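You operate a simulated robot arm through the tools that you are given. There is no shell and no other tool.

You are at the controls of a simulated robot arm. One attempt, no reset.

JOB
Dress the wet bookmark: a scoop of mica, the last of the glitter and the purple sprig.
Fine: lay the sprig with the tongs; scoop, pot and tongs go back; leave the jar open for the next cast. Set down upright: glitter pot.
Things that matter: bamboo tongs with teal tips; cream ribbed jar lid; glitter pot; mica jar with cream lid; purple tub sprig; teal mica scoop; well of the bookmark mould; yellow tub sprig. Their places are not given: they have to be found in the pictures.

Only the result counts: the job must be done as asked and must still hold three seconds after the hand-in. Knocking over, shifting, dropping, spilling or breaking anything else fails it.

ROBOT AND FRAMES
A 6-joint arm with a two-finger parallel gripper, fixed in place. Base frame: the origin is at the foot of the arm, x ahead of it, y to its left, z up; the work surface is at about z = 740. Lengths are in mm, angles in rad, forces in N, time in s.
With the tool pointing down near the work surface it reaches from about 100 to 840 mm from the base axis. Its first joint turns from -2.897 to 2.897 rad. Payload 3.91 kg.
Tool frame: the origin (TCP) lies between the finger pads and is the grasp point; the fingertips stand 30 mm ahead of it; z points along the fingers, y is the line along which they close. The gripper opens to 110 mm. The fingers are 20 mm wide and 10 mm thick; the gripper's body (48 by 112 mm) begins 55 mm behind the TCP.
Orientation is that of the tool frame in the base frame, as a unit quaternion [x, y, z, w]. With the fingers straight down and closing along the base's y, the tool's x points along the base's -x, its y along +y and its z along -z.

CONTROLS
- The arm moves only by the tool send_rows. Its arguments are lists of equal length, an entry for each row: "dr": the turn, a rotation vector about the tool's x, y, z in rad, a list of three; "dp": the shift along the tool's x, y, z in mm, a list of three; "claw": the closure in counts, from 0 (fully open) to 255 (shut). In form: {"dr": [[ax, ay, az], ...], "dp": [[dx, dy, dz], ...], "claw": [claw, ...]}. A call has 1 to 20 rows; each row is the pose to reach, as a shift and turn from the pose commanded when the call began, along the tool's axes at that moment. Rows are played at 5 a second. More than 50 mm and 0.15 rad between two rows, or a gripper value outside its range, and nothing of the call is played. A pose out of reach is approached as far as the arm can. The call stops where the force on the tool passes 90 N (or 10 N more than at its start, if that is more) or the arm is blocked; 0.2 s more then pass. Each finger travels about 108 mm/s and halts on what it meets, pressing with about 24 N; the grip force reading is that of the motor and also rises with nothing between the fingers. The clock runs only during rows and for 0.2 s after the last one: add rows that repeat a pose to give the fingers time. It gives the time, the measured TCP pose, the force on the tool (base axes), the opening and the grip force at its end, in the units of the frame above (readings bear some noise), with the torque about the TCP (base axes, N m) and any sound that the robot's microphone picked up, and new pictures: "pictures" is both (left out), scene, wrist or none.
- Cameras (640 x 400 px; columns grow to the right, rows downward): "scene" is fixed at [400.4, 650.8, 1328.3]; the picture's right is [-0.85, 0.53, 0.00], its down [0.42, 0.68, -0.61] and it looks along [-0.32, -0.51, -0.80] (base axes); focal length 309 px, centre (320, 200). "wrist" rides on the gripper at [77, 7, -114] in the tool frame; the picture's right is [-0.09, 1.00, 0.00], its down [-0.80, -0.07, -0.59] and it looks along [-0.59, -0.05, 0.80] (tool axes); focal length 270 px, centre (320, 200).
- lift_body(by): slides the trunk up (or, below 0, down) by that many mm; the arm rides with it, the base frame stays. It gives what a move gives, with no picture.
- pixel_to_xyz(camera, pixels): for up to 12 pixels [column, row] of the newest picture of that camera ("zoom" is the newest enlarged one), the place [x, y, z] in the base frame of the surface seen there, good to about 2 mm. No time passes.
- zoom(camera, box): a new picture of the part [left, top, right, bottom] of that camera's present view, enlarged. No time passes.
- hand_in(): hands the job in; it is judged then, once.

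Leave the gripper open and the arm clear of the work at the hand-in unless told otherwise.

The tools are called after "Emit:" as a command line: name --argument value ..., lists and objects as JSON in quotes. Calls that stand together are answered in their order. send_rows: Moves the arm, as the interface text tells. Its arguments: {"type":"object","properties":{"dr":{"type":"array"},"dp":{"type":"array"},"claw":{"type":"array"},"pictures":{"type":"string","enum":["both","scene","wrist","none"]}},"required":["dr","dp","claw"]} The other tools are called the same way: lift_body (by) slides the trunk up or down; pixel_to_xyz (camera, pixels) gives the place of the surface under pixels of a picture; zoom (camera, box) takes an enlarged picture of a part of a camera's view; hand_in () hands the job in.

At the start:

```text
time_s: 0.0
tcp_pos: [132.2, 463.7, 1072.0]
orientation: [0.0, 1.0, 0.0, 0.0]
force: [-0.9, 0.1, -0.6]
ft_torque: [-0.02, -0.02, -0.03]
gripper_width: 109.9
finger_force: 0.0
trunk travel left (down, up): [-375.0, 165.0]
```

scene: 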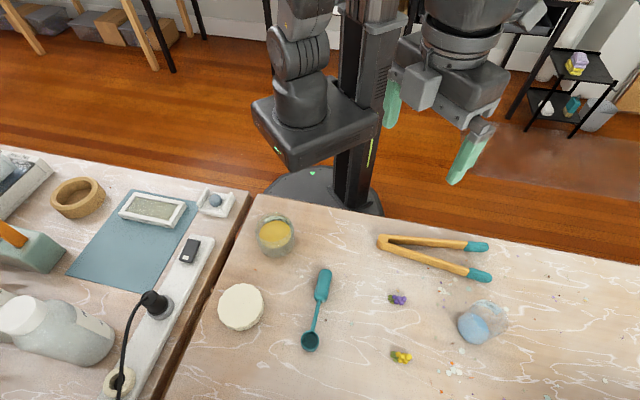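
wrist: 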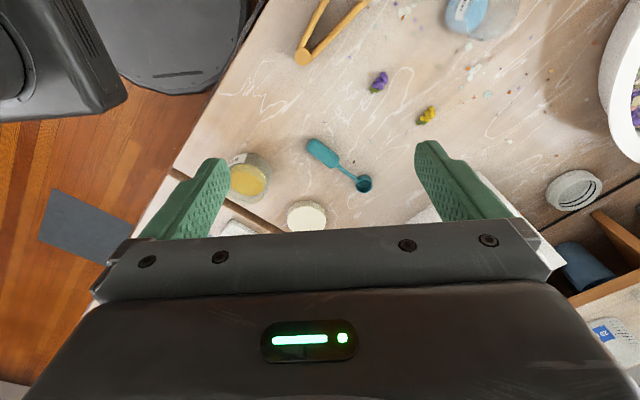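

I see a table with a jar (yellow contents, 275,235), cream lid (241,306), teal scoop (317,310), tongs (433,257), purple sprig (398,299), yellow sprig (401,357), a tipped or lying glitter pot (482,322), and a white mould on the blue mat (154,208). I'll zoom in on each before moving.

Emit:
zoom --camera "scene" --box '[200, 190, 360, 360]'

Emit:
zoom --camera "scene" --box '[360, 210, 540, 380]'

Emit:
zoom --camera "scene" --box '[0, 150, 250, 400]'

Emit:
pixel_to_xyz --camera "scene" --pixels '[[275, 232], [241, 306], [310, 341], [323, 285], [398, 299], [401, 357], [482, 322], [154, 208], [380, 242], [480, 246], [480, 276], [213, 202]]'

```text
2.35 times, centred on (280, 275) of scene
```

zoom: 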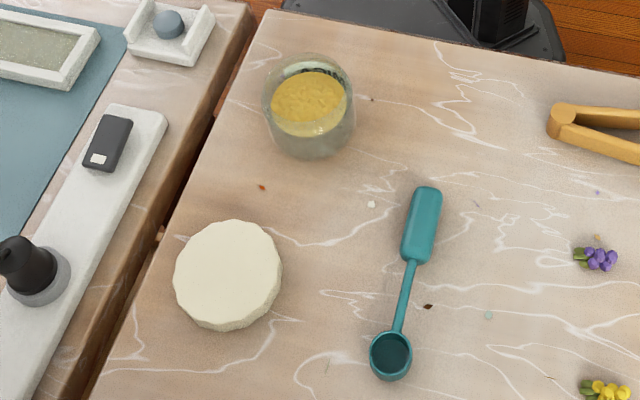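

```text
2.35 times, centred on (450, 295) of scene
```

zoom: 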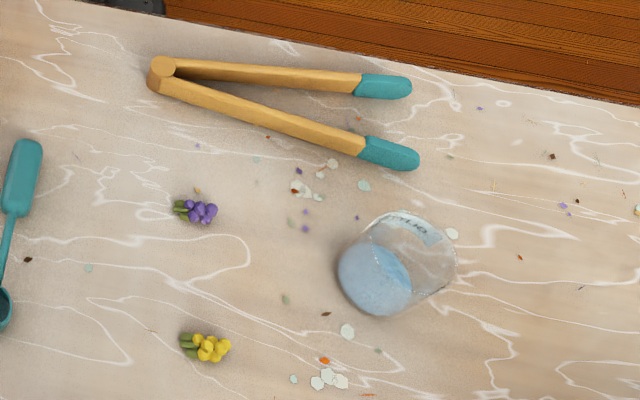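

```text
1.60 times, centred on (125, 275) of scene
```

zoom: 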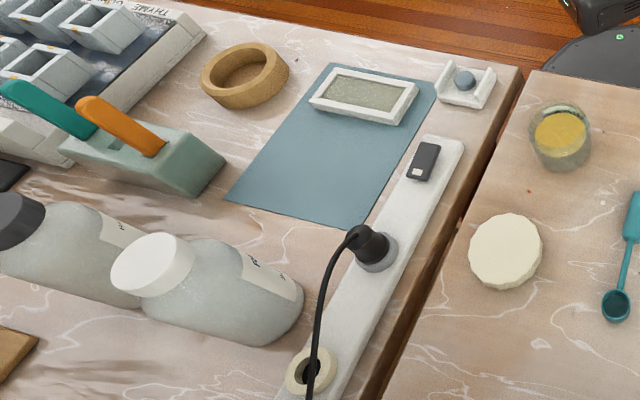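

```text
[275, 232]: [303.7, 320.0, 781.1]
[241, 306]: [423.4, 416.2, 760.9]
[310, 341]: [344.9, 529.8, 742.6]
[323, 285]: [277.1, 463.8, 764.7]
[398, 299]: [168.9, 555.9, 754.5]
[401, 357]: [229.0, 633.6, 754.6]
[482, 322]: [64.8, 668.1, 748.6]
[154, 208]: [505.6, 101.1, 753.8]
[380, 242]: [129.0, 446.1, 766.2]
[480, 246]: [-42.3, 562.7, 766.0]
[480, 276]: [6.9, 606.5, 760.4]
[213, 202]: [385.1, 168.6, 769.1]
```

Next I'll zoom closer on the scoop, jar and pot to get their geometry, and on the wrist view for a second angle.

Emit:
zoom --camera "scene" --box '[290, 255, 346, 360]'

Emit:
zoom --camera "scene" --box '[240, 200, 310, 270]'

Emit:
zoom --camera "scene" --box '[440, 280, 530, 360]'

Emit:
zoom --camera "wrist" --box '[220, 120, 420, 240]'

Emit:
zoom --camera "wrist" --box '[360, 0, 560, 130]'

Emit:
zoom --camera "wrist" --box '[500, 0, 640, 260]'

```text
3.81 times, centred on (318, 308) of scene
```

zoom: 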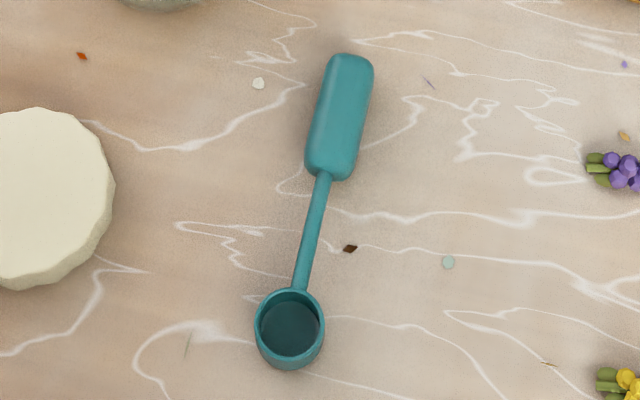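

```text
5.71 times, centred on (275, 235) of scene
```

zoom: 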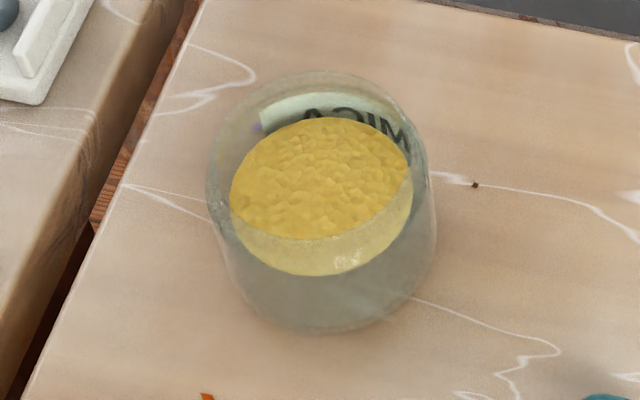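

```text
5.00 times, centred on (485, 320) of scene
```

zoom: 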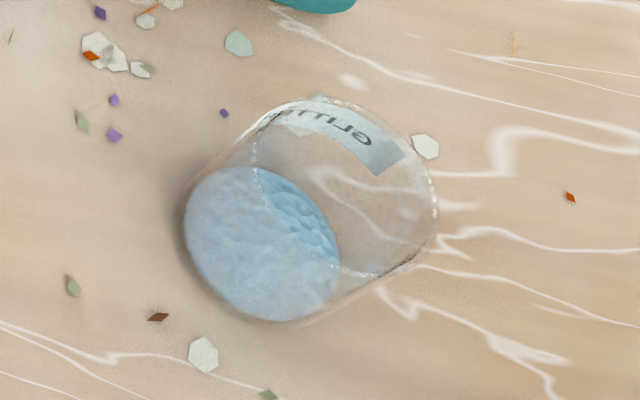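

```text
3.20 times, centred on (320, 180) of wrist
```

zoom: 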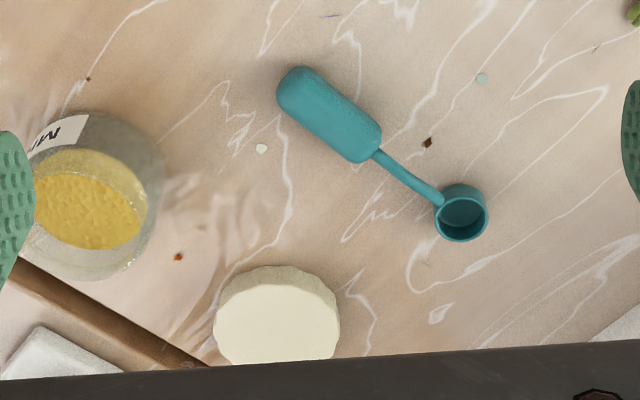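

```text
3.08 times, centred on (460, 65) of wrist
```

zoom: 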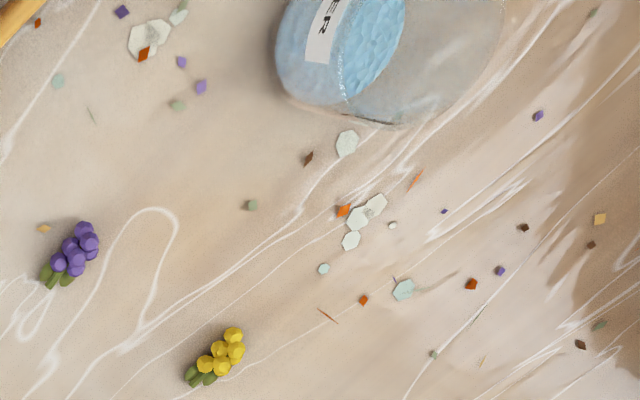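

```text
1.54 times, centred on (570, 130) of wrist
```

zoom: 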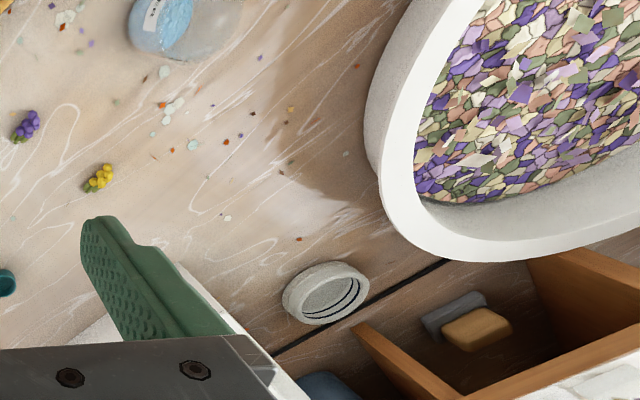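

The glass vessels look upright and open, and the jar's lid is off on the table. I'll measure points on the pot, jar, lid, scoop and tongs.

Emit:
pixel_to_xyz --camera "scene" --pixels '[[485, 299.5], [508, 322], [504, 331], [460, 322], [477, 343], [465, 310], [495, 315], [500, 300], [470, 328], [478, 322], [490, 340], [454, 322]]'

Emit:
pixel_to_xyz --camera "scene" --pixels '[[256, 229], [293, 228], [272, 213], [275, 256], [275, 230], [262, 235], [286, 235], [275, 244], [275, 250], [290, 215], [256, 220], [275, 218]]'

Emit:
pixel_to_xyz --camera "scene" --pixels '[[326, 270], [322, 285], [319, 299], [319, 278], [328, 280], [316, 315], [313, 328], [310, 342], [302, 341], [318, 341], [310, 333], [310, 350]]'

Emit:
pixel_to_xyz --camera "scene" --pixels '[[380, 240], [388, 240], [420, 240], [455, 244], [470, 246], [485, 247], [388, 248], [420, 258], [450, 267], [468, 273], [480, 276], [490, 279]]'

Emit:
pixel_to_xyz --camera "scene" --pixels '[[155, 209], [125, 212], [133, 193], [188, 202], [172, 224], [135, 207], [178, 211], [140, 198], [165, 219], [150, 250], [95, 250], [190, 240]]'

```text
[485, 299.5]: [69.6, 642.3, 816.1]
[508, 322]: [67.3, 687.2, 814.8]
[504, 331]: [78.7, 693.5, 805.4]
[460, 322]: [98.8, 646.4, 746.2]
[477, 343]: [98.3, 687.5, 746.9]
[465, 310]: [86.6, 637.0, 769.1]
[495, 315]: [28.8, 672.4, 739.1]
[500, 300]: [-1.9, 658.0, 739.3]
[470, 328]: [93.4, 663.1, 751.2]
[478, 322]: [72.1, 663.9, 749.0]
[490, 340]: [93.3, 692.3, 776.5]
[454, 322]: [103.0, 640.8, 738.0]
```

```text
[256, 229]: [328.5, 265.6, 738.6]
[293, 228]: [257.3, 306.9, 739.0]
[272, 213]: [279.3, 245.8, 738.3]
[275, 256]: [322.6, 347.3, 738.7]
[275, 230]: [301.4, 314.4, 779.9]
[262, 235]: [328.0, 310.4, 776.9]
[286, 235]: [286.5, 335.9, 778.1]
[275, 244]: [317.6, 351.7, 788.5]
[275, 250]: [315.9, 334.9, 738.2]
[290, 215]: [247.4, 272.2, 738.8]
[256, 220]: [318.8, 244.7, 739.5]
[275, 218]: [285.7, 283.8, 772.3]
```

```text
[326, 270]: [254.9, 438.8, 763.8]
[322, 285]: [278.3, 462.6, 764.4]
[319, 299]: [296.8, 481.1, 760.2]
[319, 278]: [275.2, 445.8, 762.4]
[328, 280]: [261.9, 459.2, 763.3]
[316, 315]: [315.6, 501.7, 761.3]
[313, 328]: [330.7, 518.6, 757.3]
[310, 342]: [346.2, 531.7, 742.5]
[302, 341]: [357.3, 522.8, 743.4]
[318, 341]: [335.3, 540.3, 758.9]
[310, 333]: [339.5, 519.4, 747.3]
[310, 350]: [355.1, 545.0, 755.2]
```

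```text
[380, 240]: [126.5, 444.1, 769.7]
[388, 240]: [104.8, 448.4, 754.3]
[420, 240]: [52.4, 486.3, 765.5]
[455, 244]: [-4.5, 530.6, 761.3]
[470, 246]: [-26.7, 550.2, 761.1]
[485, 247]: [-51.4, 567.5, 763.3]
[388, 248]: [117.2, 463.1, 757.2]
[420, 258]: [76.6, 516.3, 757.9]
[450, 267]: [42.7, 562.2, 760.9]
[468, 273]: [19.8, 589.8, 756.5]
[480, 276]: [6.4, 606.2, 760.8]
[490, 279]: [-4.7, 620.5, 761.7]
```

```text
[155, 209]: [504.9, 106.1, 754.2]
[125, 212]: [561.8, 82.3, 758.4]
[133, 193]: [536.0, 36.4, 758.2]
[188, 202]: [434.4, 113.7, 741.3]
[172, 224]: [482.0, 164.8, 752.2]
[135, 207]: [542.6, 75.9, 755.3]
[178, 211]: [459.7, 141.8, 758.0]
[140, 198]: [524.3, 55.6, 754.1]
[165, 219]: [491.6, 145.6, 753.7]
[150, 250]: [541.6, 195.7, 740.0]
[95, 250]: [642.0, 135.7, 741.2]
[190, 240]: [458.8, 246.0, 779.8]
```

Pot rim is at z≈816, jar mica surface at z≈779, scoop handle top at ≈764. Now a closer look at the mould and what surrounds it.

Emit:
zoom --camera "scene" --box '[105, 175, 245, 245]'

Emit:
zoom --camera "scene" --box '[365, 225, 505, 295]'

Emit:
zoom --camera "scene" --box '[380, 285, 420, 310]'

```text
4.57 times, centred on (175, 210) of scene
```

zoom: 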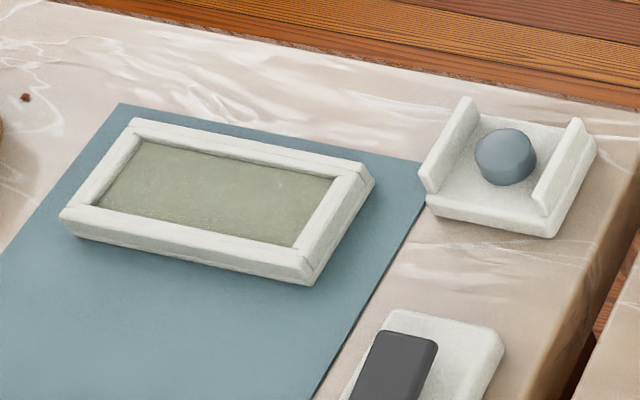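

```text
4.57 times, centred on (435, 260) of scene
```

zoom: 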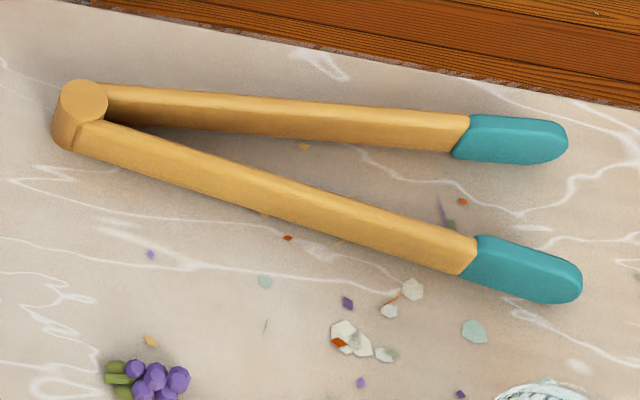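

```text
16.00 times, centred on (400, 298) of scene
```

zoom: 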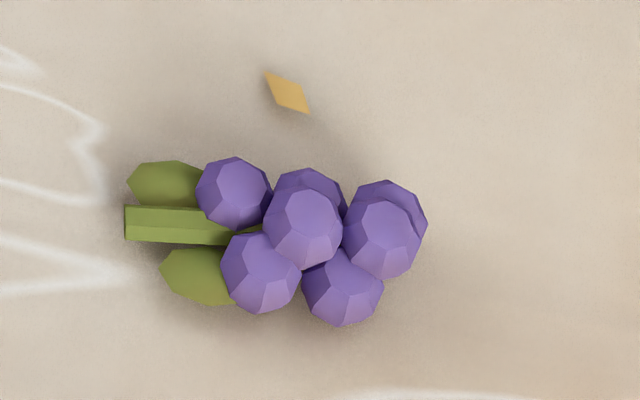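

I'll measure the mould's well corners and frame, the ball stand, and the sprig's length.

Emit:
pixel_to_xyz --camera "scene" --pixels '[[136.5, 198], [176.5, 206], [168, 219], [128, 210.5], [134.5, 194], [184.5, 206.5], [172, 226], [120, 213], [152, 208.5], [152, 203], [148, 213], [164, 211]]'

Emit:
pixel_to_xyz --camera "zoom" --pixels '[[130, 225], [170, 180], [200, 275], [235, 190], [305, 220], [385, 230], [420, 225], [342, 290], [260, 270], [380, 110], [500, 200], [300, 350]]'

Emit:
pixel_to_xyz --camera "scene" --pixels '[[200, 210], [205, 195], [217, 200], [228, 193], [229, 210], [200, 247], [190, 250], [175, 250], [110, 220], [240, 292], [222, 306], [262, 306]]'

```text
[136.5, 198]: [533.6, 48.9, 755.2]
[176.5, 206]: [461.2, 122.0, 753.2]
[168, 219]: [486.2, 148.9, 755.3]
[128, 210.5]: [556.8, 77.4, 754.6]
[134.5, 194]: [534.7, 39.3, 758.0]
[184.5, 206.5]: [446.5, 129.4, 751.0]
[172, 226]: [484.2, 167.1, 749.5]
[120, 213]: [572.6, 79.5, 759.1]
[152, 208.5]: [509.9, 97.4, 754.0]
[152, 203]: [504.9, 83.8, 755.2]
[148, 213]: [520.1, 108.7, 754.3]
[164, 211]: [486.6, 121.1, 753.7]
```

```text
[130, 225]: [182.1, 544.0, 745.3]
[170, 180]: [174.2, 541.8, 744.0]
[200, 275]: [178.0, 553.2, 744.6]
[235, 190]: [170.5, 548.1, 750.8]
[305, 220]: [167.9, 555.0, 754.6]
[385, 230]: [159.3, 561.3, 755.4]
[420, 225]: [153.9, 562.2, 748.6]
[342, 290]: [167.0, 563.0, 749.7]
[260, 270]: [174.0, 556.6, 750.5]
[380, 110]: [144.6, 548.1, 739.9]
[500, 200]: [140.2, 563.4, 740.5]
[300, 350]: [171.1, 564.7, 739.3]
```

```text
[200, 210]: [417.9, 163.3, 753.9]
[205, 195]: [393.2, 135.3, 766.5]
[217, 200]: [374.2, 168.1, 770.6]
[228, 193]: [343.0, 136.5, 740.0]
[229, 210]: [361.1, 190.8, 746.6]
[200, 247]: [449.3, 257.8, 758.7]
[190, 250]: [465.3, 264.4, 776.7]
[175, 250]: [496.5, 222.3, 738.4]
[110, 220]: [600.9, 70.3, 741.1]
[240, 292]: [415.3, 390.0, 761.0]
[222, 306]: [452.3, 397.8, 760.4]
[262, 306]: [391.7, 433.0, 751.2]
```

Everything I need to know so far:
- Well centre is about (509,99), roughly 103×37 mm, long axis along (-0.7,0.7).
- The scoop points along yaw ≈46°, with its handle centre near (275,460) and its cup near (346,535).

I'll move above the scoop handle and turn the tool to face along the scoop, tilted about 50° below horizontal, staying high. The gripper is open.

Emit:
send_rows --dr '[[-0.035, -0.0825, -0.0961], [-0.07, -0.1649, -0.1923], [-0.105, -0.2474, -0.2884], [-0.14, -0.3298, -0.3846], [-0.175, -0.4123, -0.4807], [-0.21, -0.4947, -0.5768], [-0.245, -0.5772, -0.673], [-0.28, -0.6596, -0.7691], [-0.28, -0.6596, -0.7691]]' --dp '[[-16, -2.5, 15.25], [-32, -5, 30.5], [-48, -7.5, 45.75], [-64, -10, 61], [-80, -12.5, 76.25], [-96, -15, 91.5], [-112, -17.5, 106.75], [-128, -20, 122], [-128, -20, 122]]' --claw '[0, 0, 0, 0, 0, 0, 0, 0, 0]'

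```text
time_s: 2.0
tcp_pos: [260.2, 442.8, 948.1]
orientation: [-0.367, 0.865, 0.134, 0.313]
force: [-0.3, -0.1, -0.4]
ft_torque: [0.04, -0.02, 0.02]
gripper_width: 110.0
finger_force: 0.1
trunk travel left (down, up): [-375.0, 165.0]
```

scene: 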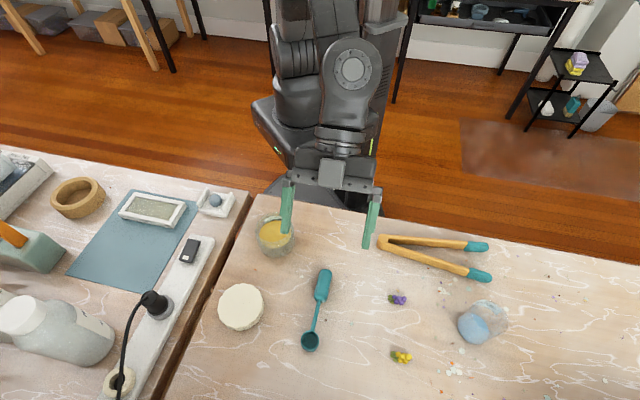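
wrist: 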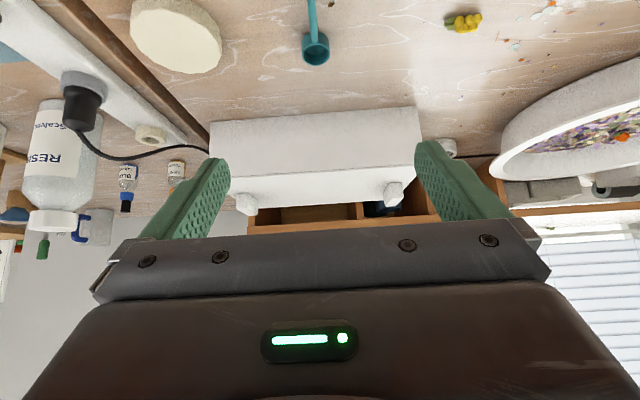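

Pose reached as commanded, within 2 mm. The wrist view shows the cup at (315,47). I'll measure it from this view to refine the scoop's line.

Emit:
pixel_to_xyz --camera "wrist" --pixels '[[315, 40], [302, 45], [328, 45], [316, 62], [312, 20], [312, 8], [316, 35], [316, 50]]'

Emit:
zoom --camera "wrist" --box '[260, 0, 380, 75]'

Emit:
zoom --camera "scene" --box '[240, 130, 420, 360]'

```text
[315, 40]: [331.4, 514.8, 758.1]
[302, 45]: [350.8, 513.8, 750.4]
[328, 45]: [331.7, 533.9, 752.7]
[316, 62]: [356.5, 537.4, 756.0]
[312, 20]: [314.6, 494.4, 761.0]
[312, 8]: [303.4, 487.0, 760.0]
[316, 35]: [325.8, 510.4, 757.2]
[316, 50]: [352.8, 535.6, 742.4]
```

```text
5.33 times, centred on (320, 38) of wrist
```

zoom: 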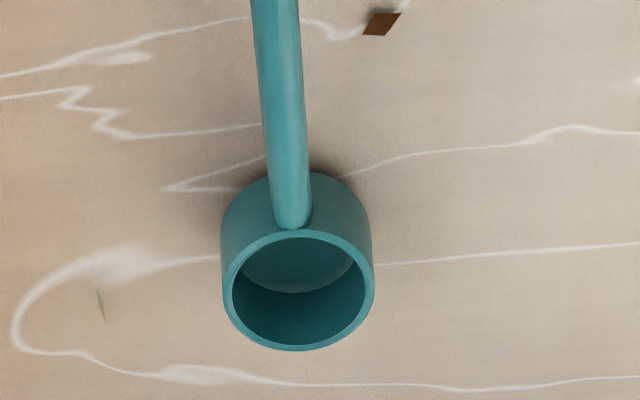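

```text
1.74 times, centred on (330, 245) of scene
```

zoom: 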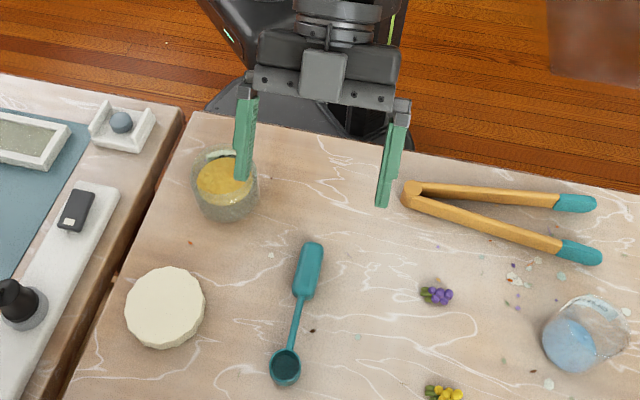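

The scoop lies along yaw 45°, on the line y ≈ x+184. The TCP is already on this line above the handle. I'll narrow the fingers a little and go straight down to z≈815, then look.

Emit:
send_rows --dr '[[0, 0, 0], [0, 0, 0.0], [0, 0, 0], [0, 0, 0.0], [0, 0, 0.0]]' --dp '[[21.2, 0, 25.3], [42.4, 0, 50.6], [63.6, 0, 75.8], [85.5, 0, 101.9], [85.5, 0, 101.9]]' --claw '[50, 100, 100, 100, 100]'

```text
time_s: 3.2
tcp_pos: [260.9, 443.7, 817.7]
orientation: [-0.367, 0.865, 0.133, 0.315]
force: [0.5, 0.2, 0.6]
ft_torque: [0.01, 0.02, -0.01]
gripper_width: 66.8
finger_force: 0.1
trunk travel left (down, up): [-375.0, 165.0]
```

scene: 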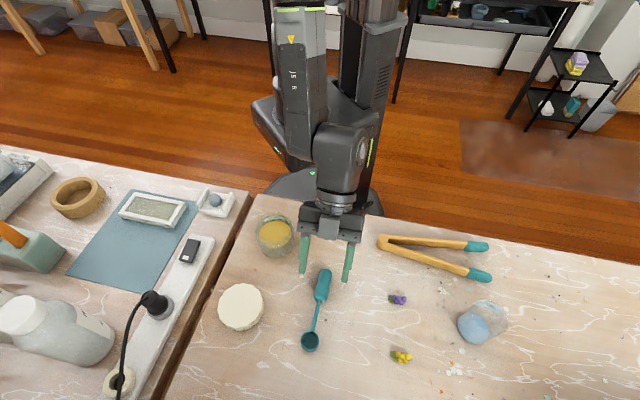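
wrist: 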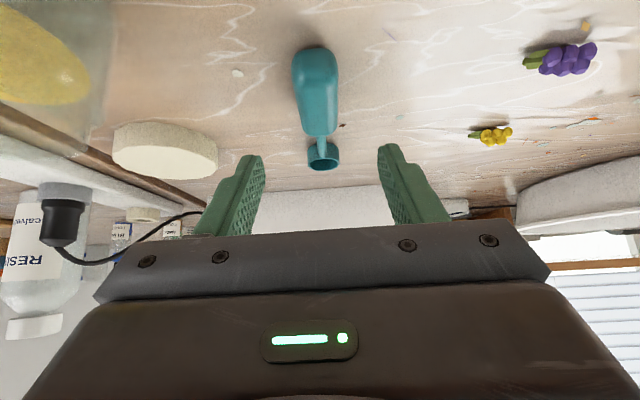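

The handle is centred between the fingers. I'll measure the handle from this close view before the final descent.

Emit:
pixel_to_xyz --camera "wrist" --pixels '[[315, 60], [318, 110], [297, 90], [336, 90], [300, 125], [333, 125], [323, 145], [310, 160], [337, 160], [315, 47], [92, 60], [60, 100]]'

Emit:
zoom --camera "wrist" --box '[240, 20, 400, 180]'

```text
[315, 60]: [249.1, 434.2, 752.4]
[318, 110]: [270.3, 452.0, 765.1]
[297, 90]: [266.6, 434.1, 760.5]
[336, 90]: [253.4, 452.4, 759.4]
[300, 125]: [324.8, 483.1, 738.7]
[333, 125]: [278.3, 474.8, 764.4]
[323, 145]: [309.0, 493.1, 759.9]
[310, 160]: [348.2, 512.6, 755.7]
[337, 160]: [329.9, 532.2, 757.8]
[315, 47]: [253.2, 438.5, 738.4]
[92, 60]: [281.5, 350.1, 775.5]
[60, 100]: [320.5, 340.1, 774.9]
```

```text
2.50 times, centred on (320, 100) of wrist
```

zoom: 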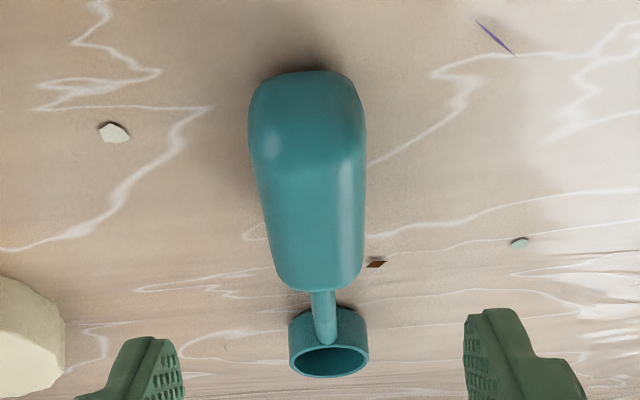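

The scoop line is confirmed (handle about 22 mm wide, yaw 45°). I'll lower to z≈771, fingertips just above the table, with a 1° yaw trim.

Emit:
send_rows --dr '[[0.004, 0, 0.0045], [0.008, 0, 0.009], [0.0112, 0, 0.0134], [0.0112, 0, 0.0134]]' --dp '[[12, 0, 14.3], [22, 0, 26.2], [29.5, 0, 35.2], [29.5, 0, 35.2]]' --claw '[100, 100, 100, 100]'

```text
time_s: 4.2
tcp_pos: [262.2, 444.4, 771.4]
orientation: [-0.358, 0.869, 0.13, 0.317]
force: [-0.1, -0.5, -0.1]
ft_torque: [-0.02, 0.0, 0.02]
gripper_width: 66.9
finger_force: 0.1
trunk travel left (down, up): [-375.0, 165.0]
```

scene: 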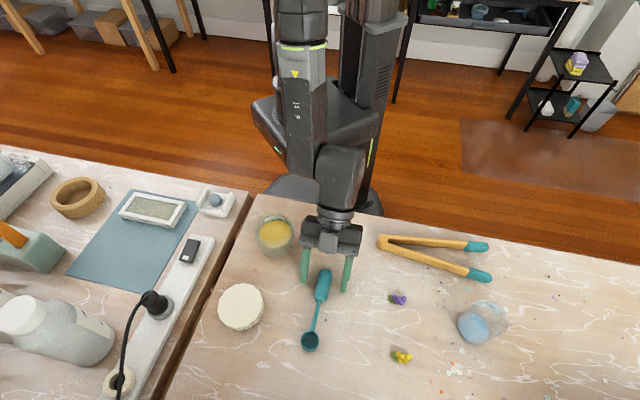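
wrist: 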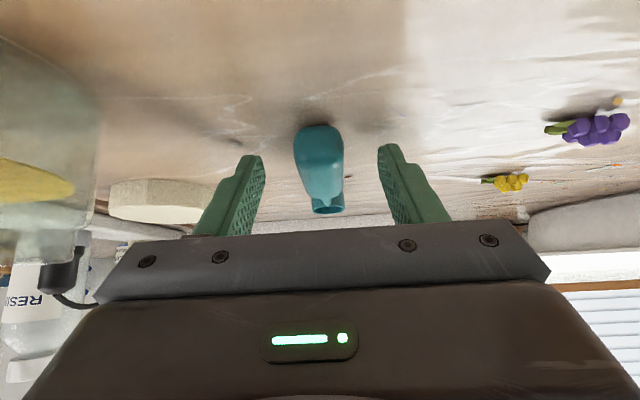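

The handle is centred between the fingers with no contact force. I'll close gently onto it.

Emit:
send_rows --dr '[[0, 0, 0], [0, 0, 0], [0, 0, 0], [0, 0, 0], [0, 0, 0]]' --dp '[[0, 0, 0], [0, 0, 0], [0, 0, 0], [0, 0, 0], [0, 0, 0]]' --claw '[150, 185, 215, 255, 255]'

```text
time_s: 5.4
tcp_pos: [261.9, 444.7, 771.0]
orientation: [-0.359, 0.868, 0.13, 0.316]
force: [0.2, 0.5, 0.1]
ft_torque: [-0.01, 0.0, 0.0]
gripper_width: 24.8
finger_force: 23.7
trunk travel left (down, up): [-375.0, 165.0]
```

scene: 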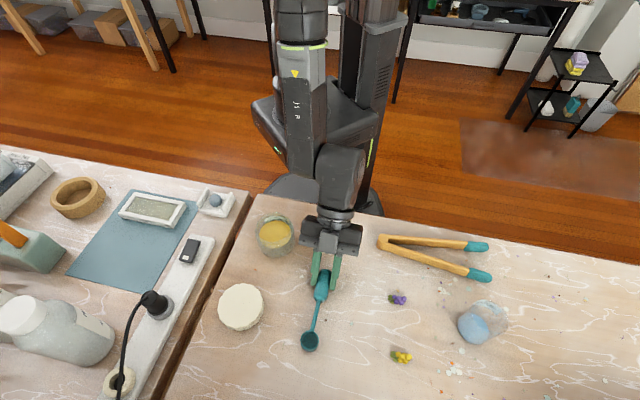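
wrist: 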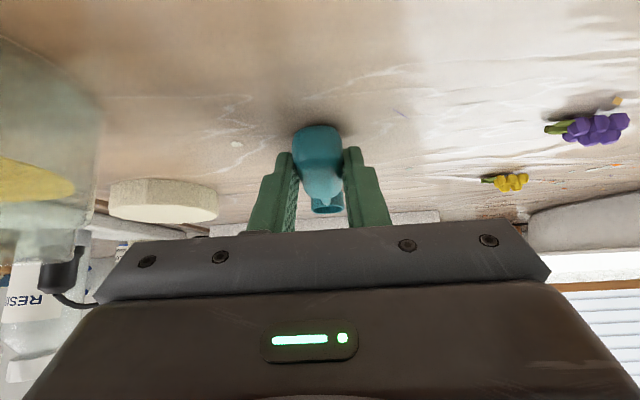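

The handle is held (24.8 mm, 23.7 N). The grasp pose for the later return is TCP ≈ (262,444.6,771.2) at yaw 45°. I'll lift straight up 130 mm.

Emit:
send_rows --dr '[[0, 0, 0], [0, 0, 0], [0, 0, 0], [0, 0, 0], [0, 0, 0], [0, 0, 0]]' --dp '[[-6.4, 0, -7.7], [-25.7, 0, -30.6], [-45, 0, -53.6], [-64.3, 0, -76.6], [-83.6, 0, -99.6], [-83.6, 0, -99.6]]' --claw '[255, 255, 255, 255, 255, 255]'

```text
time_s: 6.8
tcp_pos: [260.6, 444.6, 901.8]
orientation: [-0.36, 0.868, 0.131, 0.316]
force: [0.0, -0.1, -0.2]
ft_torque: [0.0, 0.0, 0.01]
gripper_width: 25.0
finger_force: 23.8
trunk travel left (down, up): [-375.0, 165.0]
```

scene: 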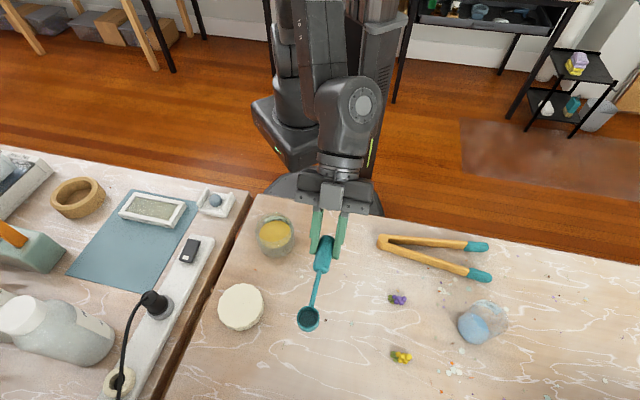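
wrist: 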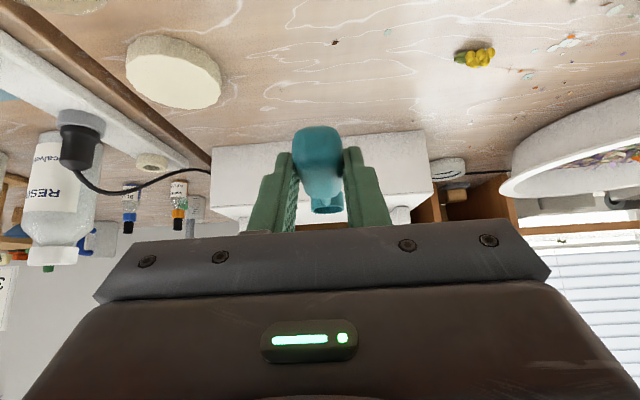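

The scoop is held rigidly. I'll measure the cup relative to the TCP from the scene view and re-measure the jar.

Emit:
zoom --camera "scene" --box '[280, 230, 350, 340]'

Emit:
pixel_to_xyz --camera "scene" --pixels '[[308, 318], [298, 318], [319, 317], [308, 308], [308, 326], [308, 330], [311, 303], [314, 290], [317, 272], [323, 255], [303, 325], [315, 325]]'

Emit:
pixel_to_xyz --camera "scene" --pixels '[[275, 236], [275, 228], [275, 222], [262, 234], [268, 232], [282, 232], [288, 232], [275, 242], [275, 247], [265, 242], [285, 242], [280, 225]]'

```text
3.64 times, centred on (315, 285) of scene
```

zoom: 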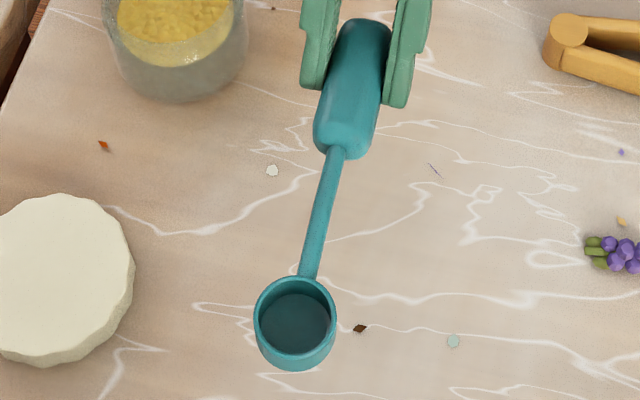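

```text
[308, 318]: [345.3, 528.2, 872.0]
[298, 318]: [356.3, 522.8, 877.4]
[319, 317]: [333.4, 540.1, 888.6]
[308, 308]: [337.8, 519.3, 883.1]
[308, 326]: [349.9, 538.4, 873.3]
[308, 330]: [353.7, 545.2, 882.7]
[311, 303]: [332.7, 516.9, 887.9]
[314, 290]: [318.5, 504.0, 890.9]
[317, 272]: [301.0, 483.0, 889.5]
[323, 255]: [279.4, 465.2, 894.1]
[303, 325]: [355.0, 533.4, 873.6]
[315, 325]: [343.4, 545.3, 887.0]
```

```text
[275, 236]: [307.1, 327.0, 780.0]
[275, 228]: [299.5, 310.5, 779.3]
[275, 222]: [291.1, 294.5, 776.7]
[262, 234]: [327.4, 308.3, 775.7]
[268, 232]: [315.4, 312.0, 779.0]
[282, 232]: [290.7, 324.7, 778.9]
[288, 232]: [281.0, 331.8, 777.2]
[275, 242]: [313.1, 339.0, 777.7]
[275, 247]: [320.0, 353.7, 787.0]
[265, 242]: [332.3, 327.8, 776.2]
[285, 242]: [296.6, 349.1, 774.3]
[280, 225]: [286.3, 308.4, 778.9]
```

The cup centre sits about 121 mm ahead of the TCP and 13 mm below it (rim). The jar centre is about (305,324). I'll move over the jar, staying well above its rim, and pitch the scoop 40° down.

Emit:
send_rows --dr '[[0, 0.1164, 0], [0, 0.2327, 0], [0, 0.3491, 0], [0, 0.4655, 0], [0, 0.5818, 0], [0, 0.6981, 0], [0, 0.6981, 0]]' --dp '[[11.85, -19.4, -19.35], [23.7, -38.8, -38.7], [35.55, -58.2, -58.05], [47.4, -77.6, -77.4], [59.25, -97, -96.75], [71.1, -116.4, -116.1], [71.1, -116.4, -116.1]]' --claw '[255, 255, 255, 255, 255, 255, 255]'

```text
time_s: 8.4
tcp_pos: [250.0, 270.7, 943.9]
orientation: [-0.383, 0.924, 0.0, -0.001]
force: [-0.3, 0.1, 0.5]
ft_torque: [0.02, 0.0, 0.0]
gripper_width: 24.8
finger_force: 23.6
trunk travel left (down, up): [-375.0, 165.0]
```

scene: 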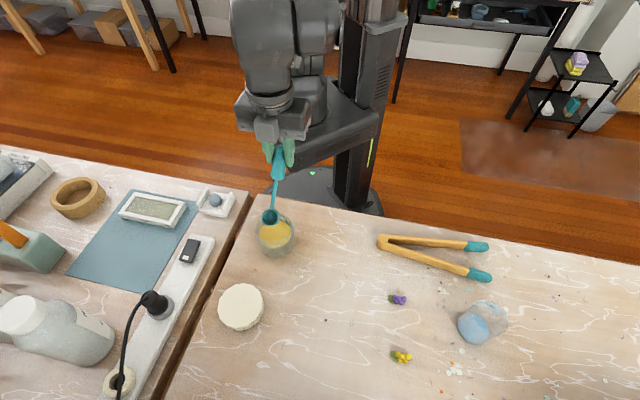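
wrist: 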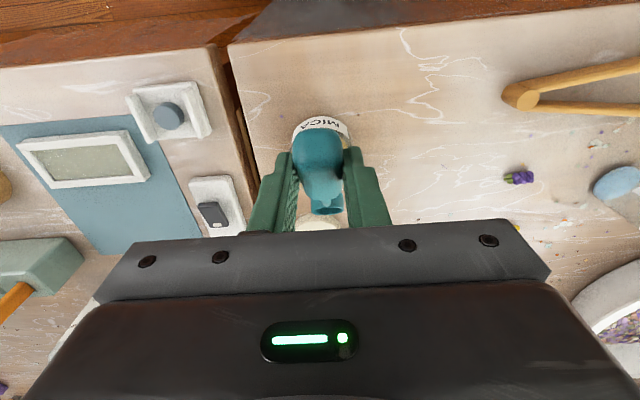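

The tool points straight down at (250,271,944) with the scoop pitched 40° over the jar. I'll zoom on the jar and cup.

Emit:
zoom --camera "scene" --box '[235, 140, 325, 265]'

Emit:
pixel_to_xyz --camera "scene" --pixels '[[270, 217], [263, 217], [278, 216], [270, 222], [273, 200], [277, 175], [275, 236], [275, 246], [262, 236], [288, 236], [275, 250], [270, 211]]'

Emit:
zoom --camera "wrist" --box '[260, 100, 380, 240]'

```text
3.20 times, centred on (280, 202) of scene
```

zoom: 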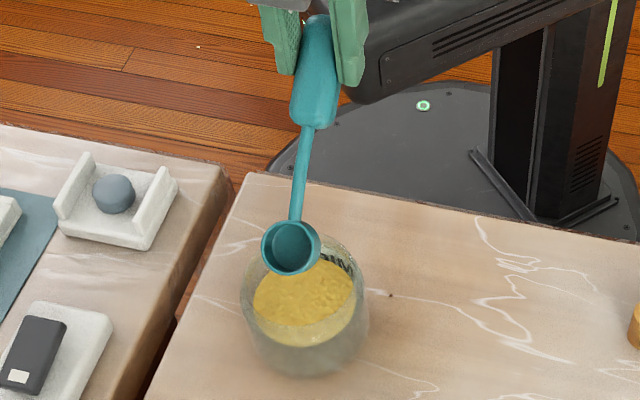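

```text
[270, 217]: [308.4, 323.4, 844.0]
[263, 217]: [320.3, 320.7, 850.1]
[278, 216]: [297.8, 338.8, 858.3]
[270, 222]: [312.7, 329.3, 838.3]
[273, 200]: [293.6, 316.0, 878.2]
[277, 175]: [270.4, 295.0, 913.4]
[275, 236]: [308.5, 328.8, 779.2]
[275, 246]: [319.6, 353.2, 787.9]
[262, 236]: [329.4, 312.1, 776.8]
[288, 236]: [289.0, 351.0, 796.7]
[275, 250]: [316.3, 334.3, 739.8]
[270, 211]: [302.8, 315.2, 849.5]
```

```text
2.86 times, centred on (320, 170) of wrist
```

zoom: 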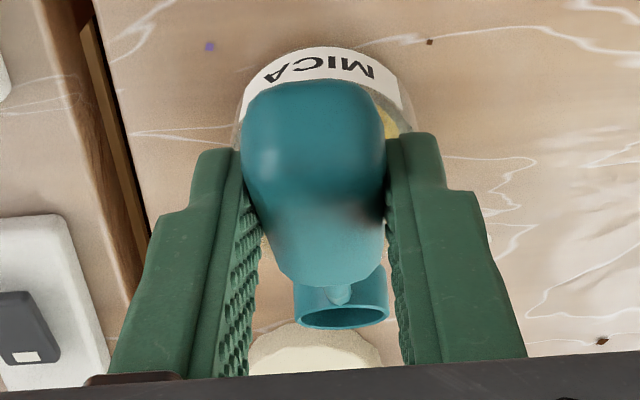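

I need the jar's rim height and radius accurately, so I'll zoom tightly and sample its edge.

Emit:
zoom --camera "scene" --box '[250, 205, 300, 262]'

Emit:
zoom --camera "wrist" --box '[275, 105, 365, 165]'

Emit:
pixel_to_xyz --camera "wrist" --pixels '[[320, 117], [297, 130], [347, 134], [294, 140], [350, 150], [320, 114], [307, 122], [335, 122], [345, 140], [351, 137], [320, 125], [349, 145]]'

```text
7.02 times, centred on (275, 234) of scene
```

zoom: 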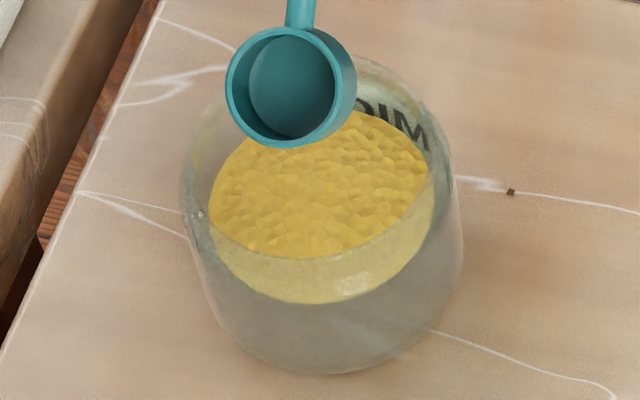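

```text
6.67 times, centred on (320, 135) of wrist
```

zoom: 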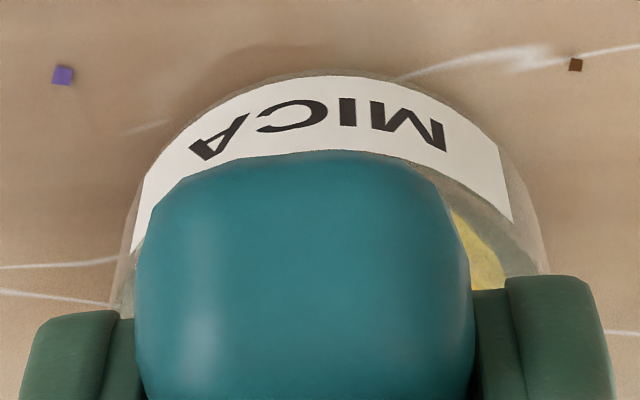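

```text
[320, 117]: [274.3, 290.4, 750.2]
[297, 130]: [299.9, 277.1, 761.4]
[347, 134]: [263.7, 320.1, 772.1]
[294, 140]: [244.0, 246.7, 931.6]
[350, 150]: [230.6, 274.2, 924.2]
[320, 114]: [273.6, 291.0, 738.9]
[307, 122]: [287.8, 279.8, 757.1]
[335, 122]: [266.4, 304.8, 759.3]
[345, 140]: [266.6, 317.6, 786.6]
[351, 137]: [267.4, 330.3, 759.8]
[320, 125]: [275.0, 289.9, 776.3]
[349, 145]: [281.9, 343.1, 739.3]
```

Jar fit: centre ≈(304,320), outer radius ≈40, rim z≈803, mica surface z≈779. I'll lower the tilted cup to just touch the mica (45° pitch), watching the force.

Emit:
send_rows --dr '[[0, 0.045, 0], [0, 0.0873, 0], [0, 0.0873, 0], [0, 0.0873, 0], [0, 0.0873, 0]]' --dp '[[5, -1.5, 20], [9, -3, 39], [6, -3, 52], [3, -3, 64], [3, -3, 64]]' --claw '[255, 255, 255, 255, 255]'

Emit:
zoom --camera "scene" --box '[240, 165, 310, 262]'

```text
time_s: 9.6
tcp_pos: [251.6, 266.3, 879.7]
orientation: [-0.382, 0.923, -0.016, -0.041]
force: [0.9, -0.4, -0.2]
ft_torque: [-0.01, -0.03, -0.02]
gripper_width: 24.9
finger_force: 23.9
trunk travel left (down, up): [-375.0, 165.0]
```

scene: 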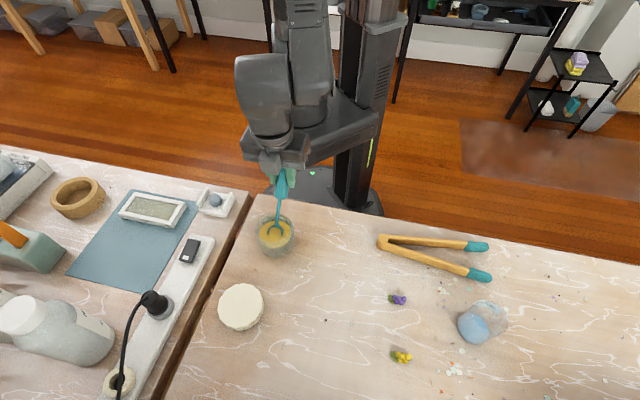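
wrist: 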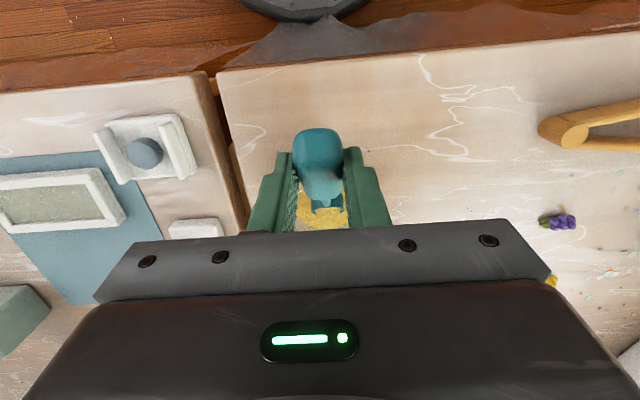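

```text
4.12 times, centred on (275, 214) of scene
```

zoom: 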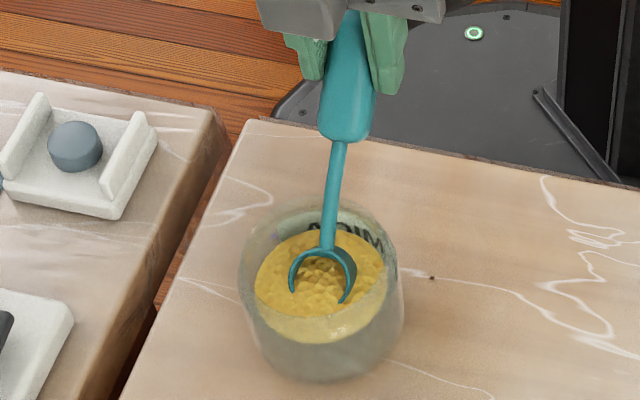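

The mica gives no resistance (force ≈0), and the cup is cutting into it cleanly, centred in the jar. I'll push it deeper until the whole mouth is under.

Emit:
send_rows --dr '[[0, 0, 0], [0, 0, 0], [0, 0, 0], [0, 0, 0]]' --dp '[[-3.5, 0, 5.7], [-7, 0, 11.4], [-10.3, 0, 14.9], [-10.3, 0, 14.9]]' --claw '[255, 255, 255, 255]' --pictures "scene"

Emit:
zoom --camera "scene" --box '[240, 165, 310, 262]'

```text
time_s: 10.6
tcp_pos: [258.9, 273.1, 865.1]
orientation: [-0.383, 0.923, -0.017, -0.041]
force: [1.0, 0.2, 0.0]
ft_torque: [0.03, -0.02, 0.01]
gripper_width: 24.8
finger_force: 23.9
trunk travel left (down, up): [-375.0, 165.0]
```

scene: 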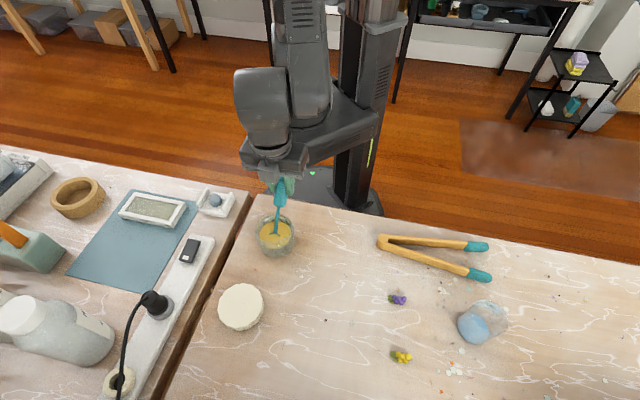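

```text
4.12 times, centred on (275, 214) of scene
```

zoom: 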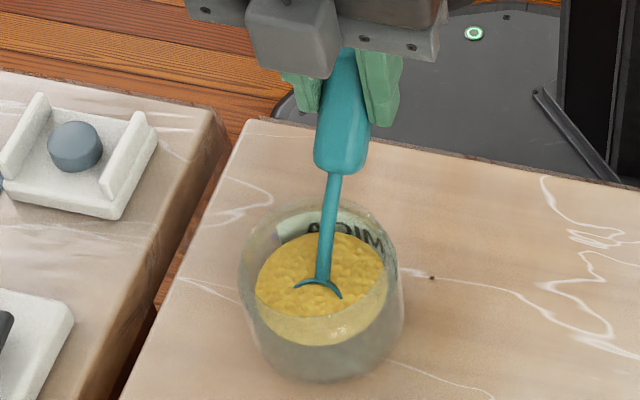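

Only the back lip of the cup shows now. I'll sweep forward while levelling the cup to about 27°, keeping the stem clear of the rim, then lift it slowly out of the jar.

Emit:
send_rows --dr '[[0, -0.0436, 0], [0, -0.0873, 0], [0, -0.122, 0], [0, -0.157, 0], [0, -0.192, 0], [0, -0.2269, 0], [0, -0.262, 0], [0, -0.2967, 0], [0, -0.3316, 0], [0, -0.3316, 0], [0, -0.3316, 0], [0, -0.3316, 0], [0, -0.3316, 0], [0, -0.3316, 0]]' --dp '[[0.3, 0, 2.5], [0.56, 0, 5.07], [2, 0, 6.7], [3.3, 0, 8.3], [5.7, 0, 9.5], [8.1, 0, 10.7], [10.5, 0, 11.5], [13, 0, 12.2], [16.8, 0, 3.5], [18, 0, -5.5], [19.3, 0, -14.4], [20.5, 0, -27.7], [21.7, 0, -41], [22.8, 0, -54.2]]' --claw '[255, 255, 255, 255, 255, 255, 255, 255, 255, 255, 255, 255, 255, 255]'

Emit:
zoom --camera "scene" --box '[240, 150, 310, 262]'

```text
time_s: 13.6
tcp_pos: [245.3, 259.7, 919.9]
orientation: [-0.379, 0.917, 0.047, 0.113]
force: [-0.4, 0.8, -0.7]
ft_torque: [-0.05, 0.01, -0.01]
gripper_width: 24.9
finger_force: 24.2
trunk travel left (down, up): [-375.0, 165.0]
```

scene: 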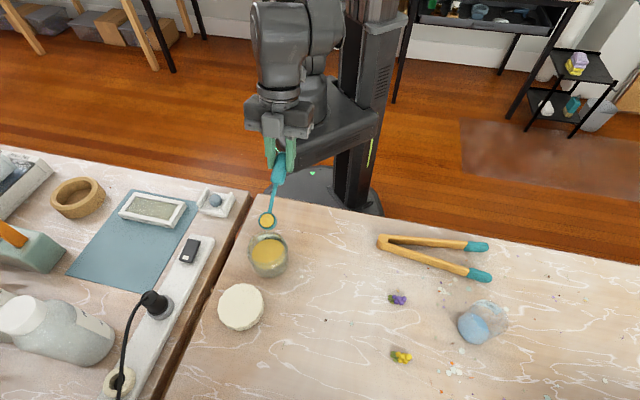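
wrist: 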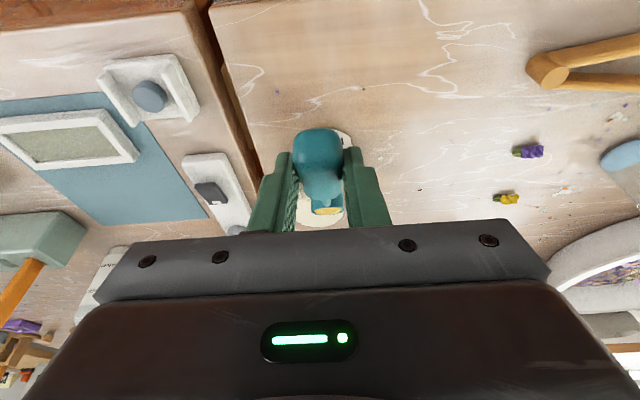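

```text
3.57 times, centred on (275, 206) of scene
```

zoom: 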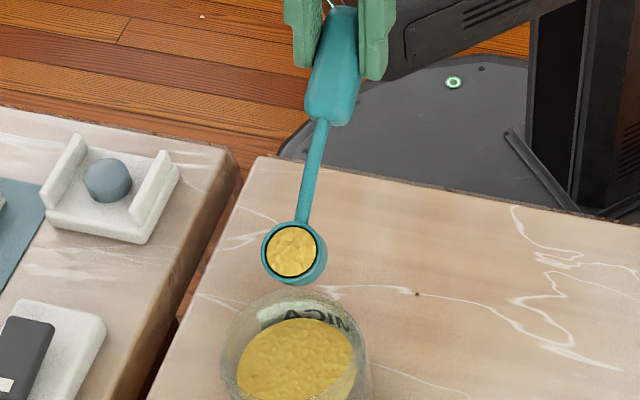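

The scoop is full of mica. However, the jar slid: its contents moved from about (275,235) to (269,255) px, so the cup must have pushed its inner wall. I'll put the jar back later. First I'll measure where it is now.

Emit:
pixel_to_xyz --camera "scene" --pixels '[[269, 254], [269, 246], [269, 262], [258, 254], [281, 252], [269, 242], [269, 266], [267, 221], [262, 221], [272, 221], [269, 270], [280, 262]]'

Emit:
zoom --camera "scene" --box '[240, 205, 300, 290]'

Emit:
zoom --camera "wrist" --box '[270, 110, 370, 240]'

```text
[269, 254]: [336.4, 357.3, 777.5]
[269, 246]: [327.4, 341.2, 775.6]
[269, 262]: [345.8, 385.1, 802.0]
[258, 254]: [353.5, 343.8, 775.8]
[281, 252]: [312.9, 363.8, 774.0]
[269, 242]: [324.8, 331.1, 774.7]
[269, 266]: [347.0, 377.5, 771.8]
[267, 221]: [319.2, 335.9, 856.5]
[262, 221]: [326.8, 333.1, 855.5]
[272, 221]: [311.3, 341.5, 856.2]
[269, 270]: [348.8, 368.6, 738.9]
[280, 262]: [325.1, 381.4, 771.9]
```

```text
4.71 times, centred on (270, 248) of scene
```

zoom: 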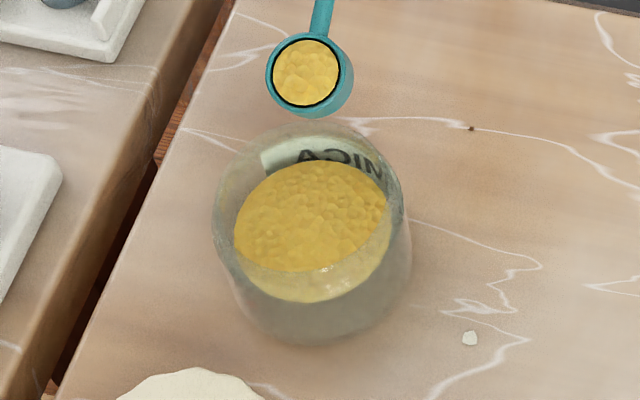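

```text
3.08 times, centred on (320, 175) of wrist
```

zoom: 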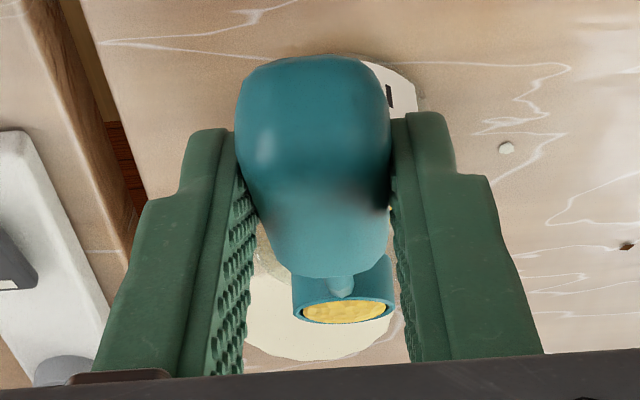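

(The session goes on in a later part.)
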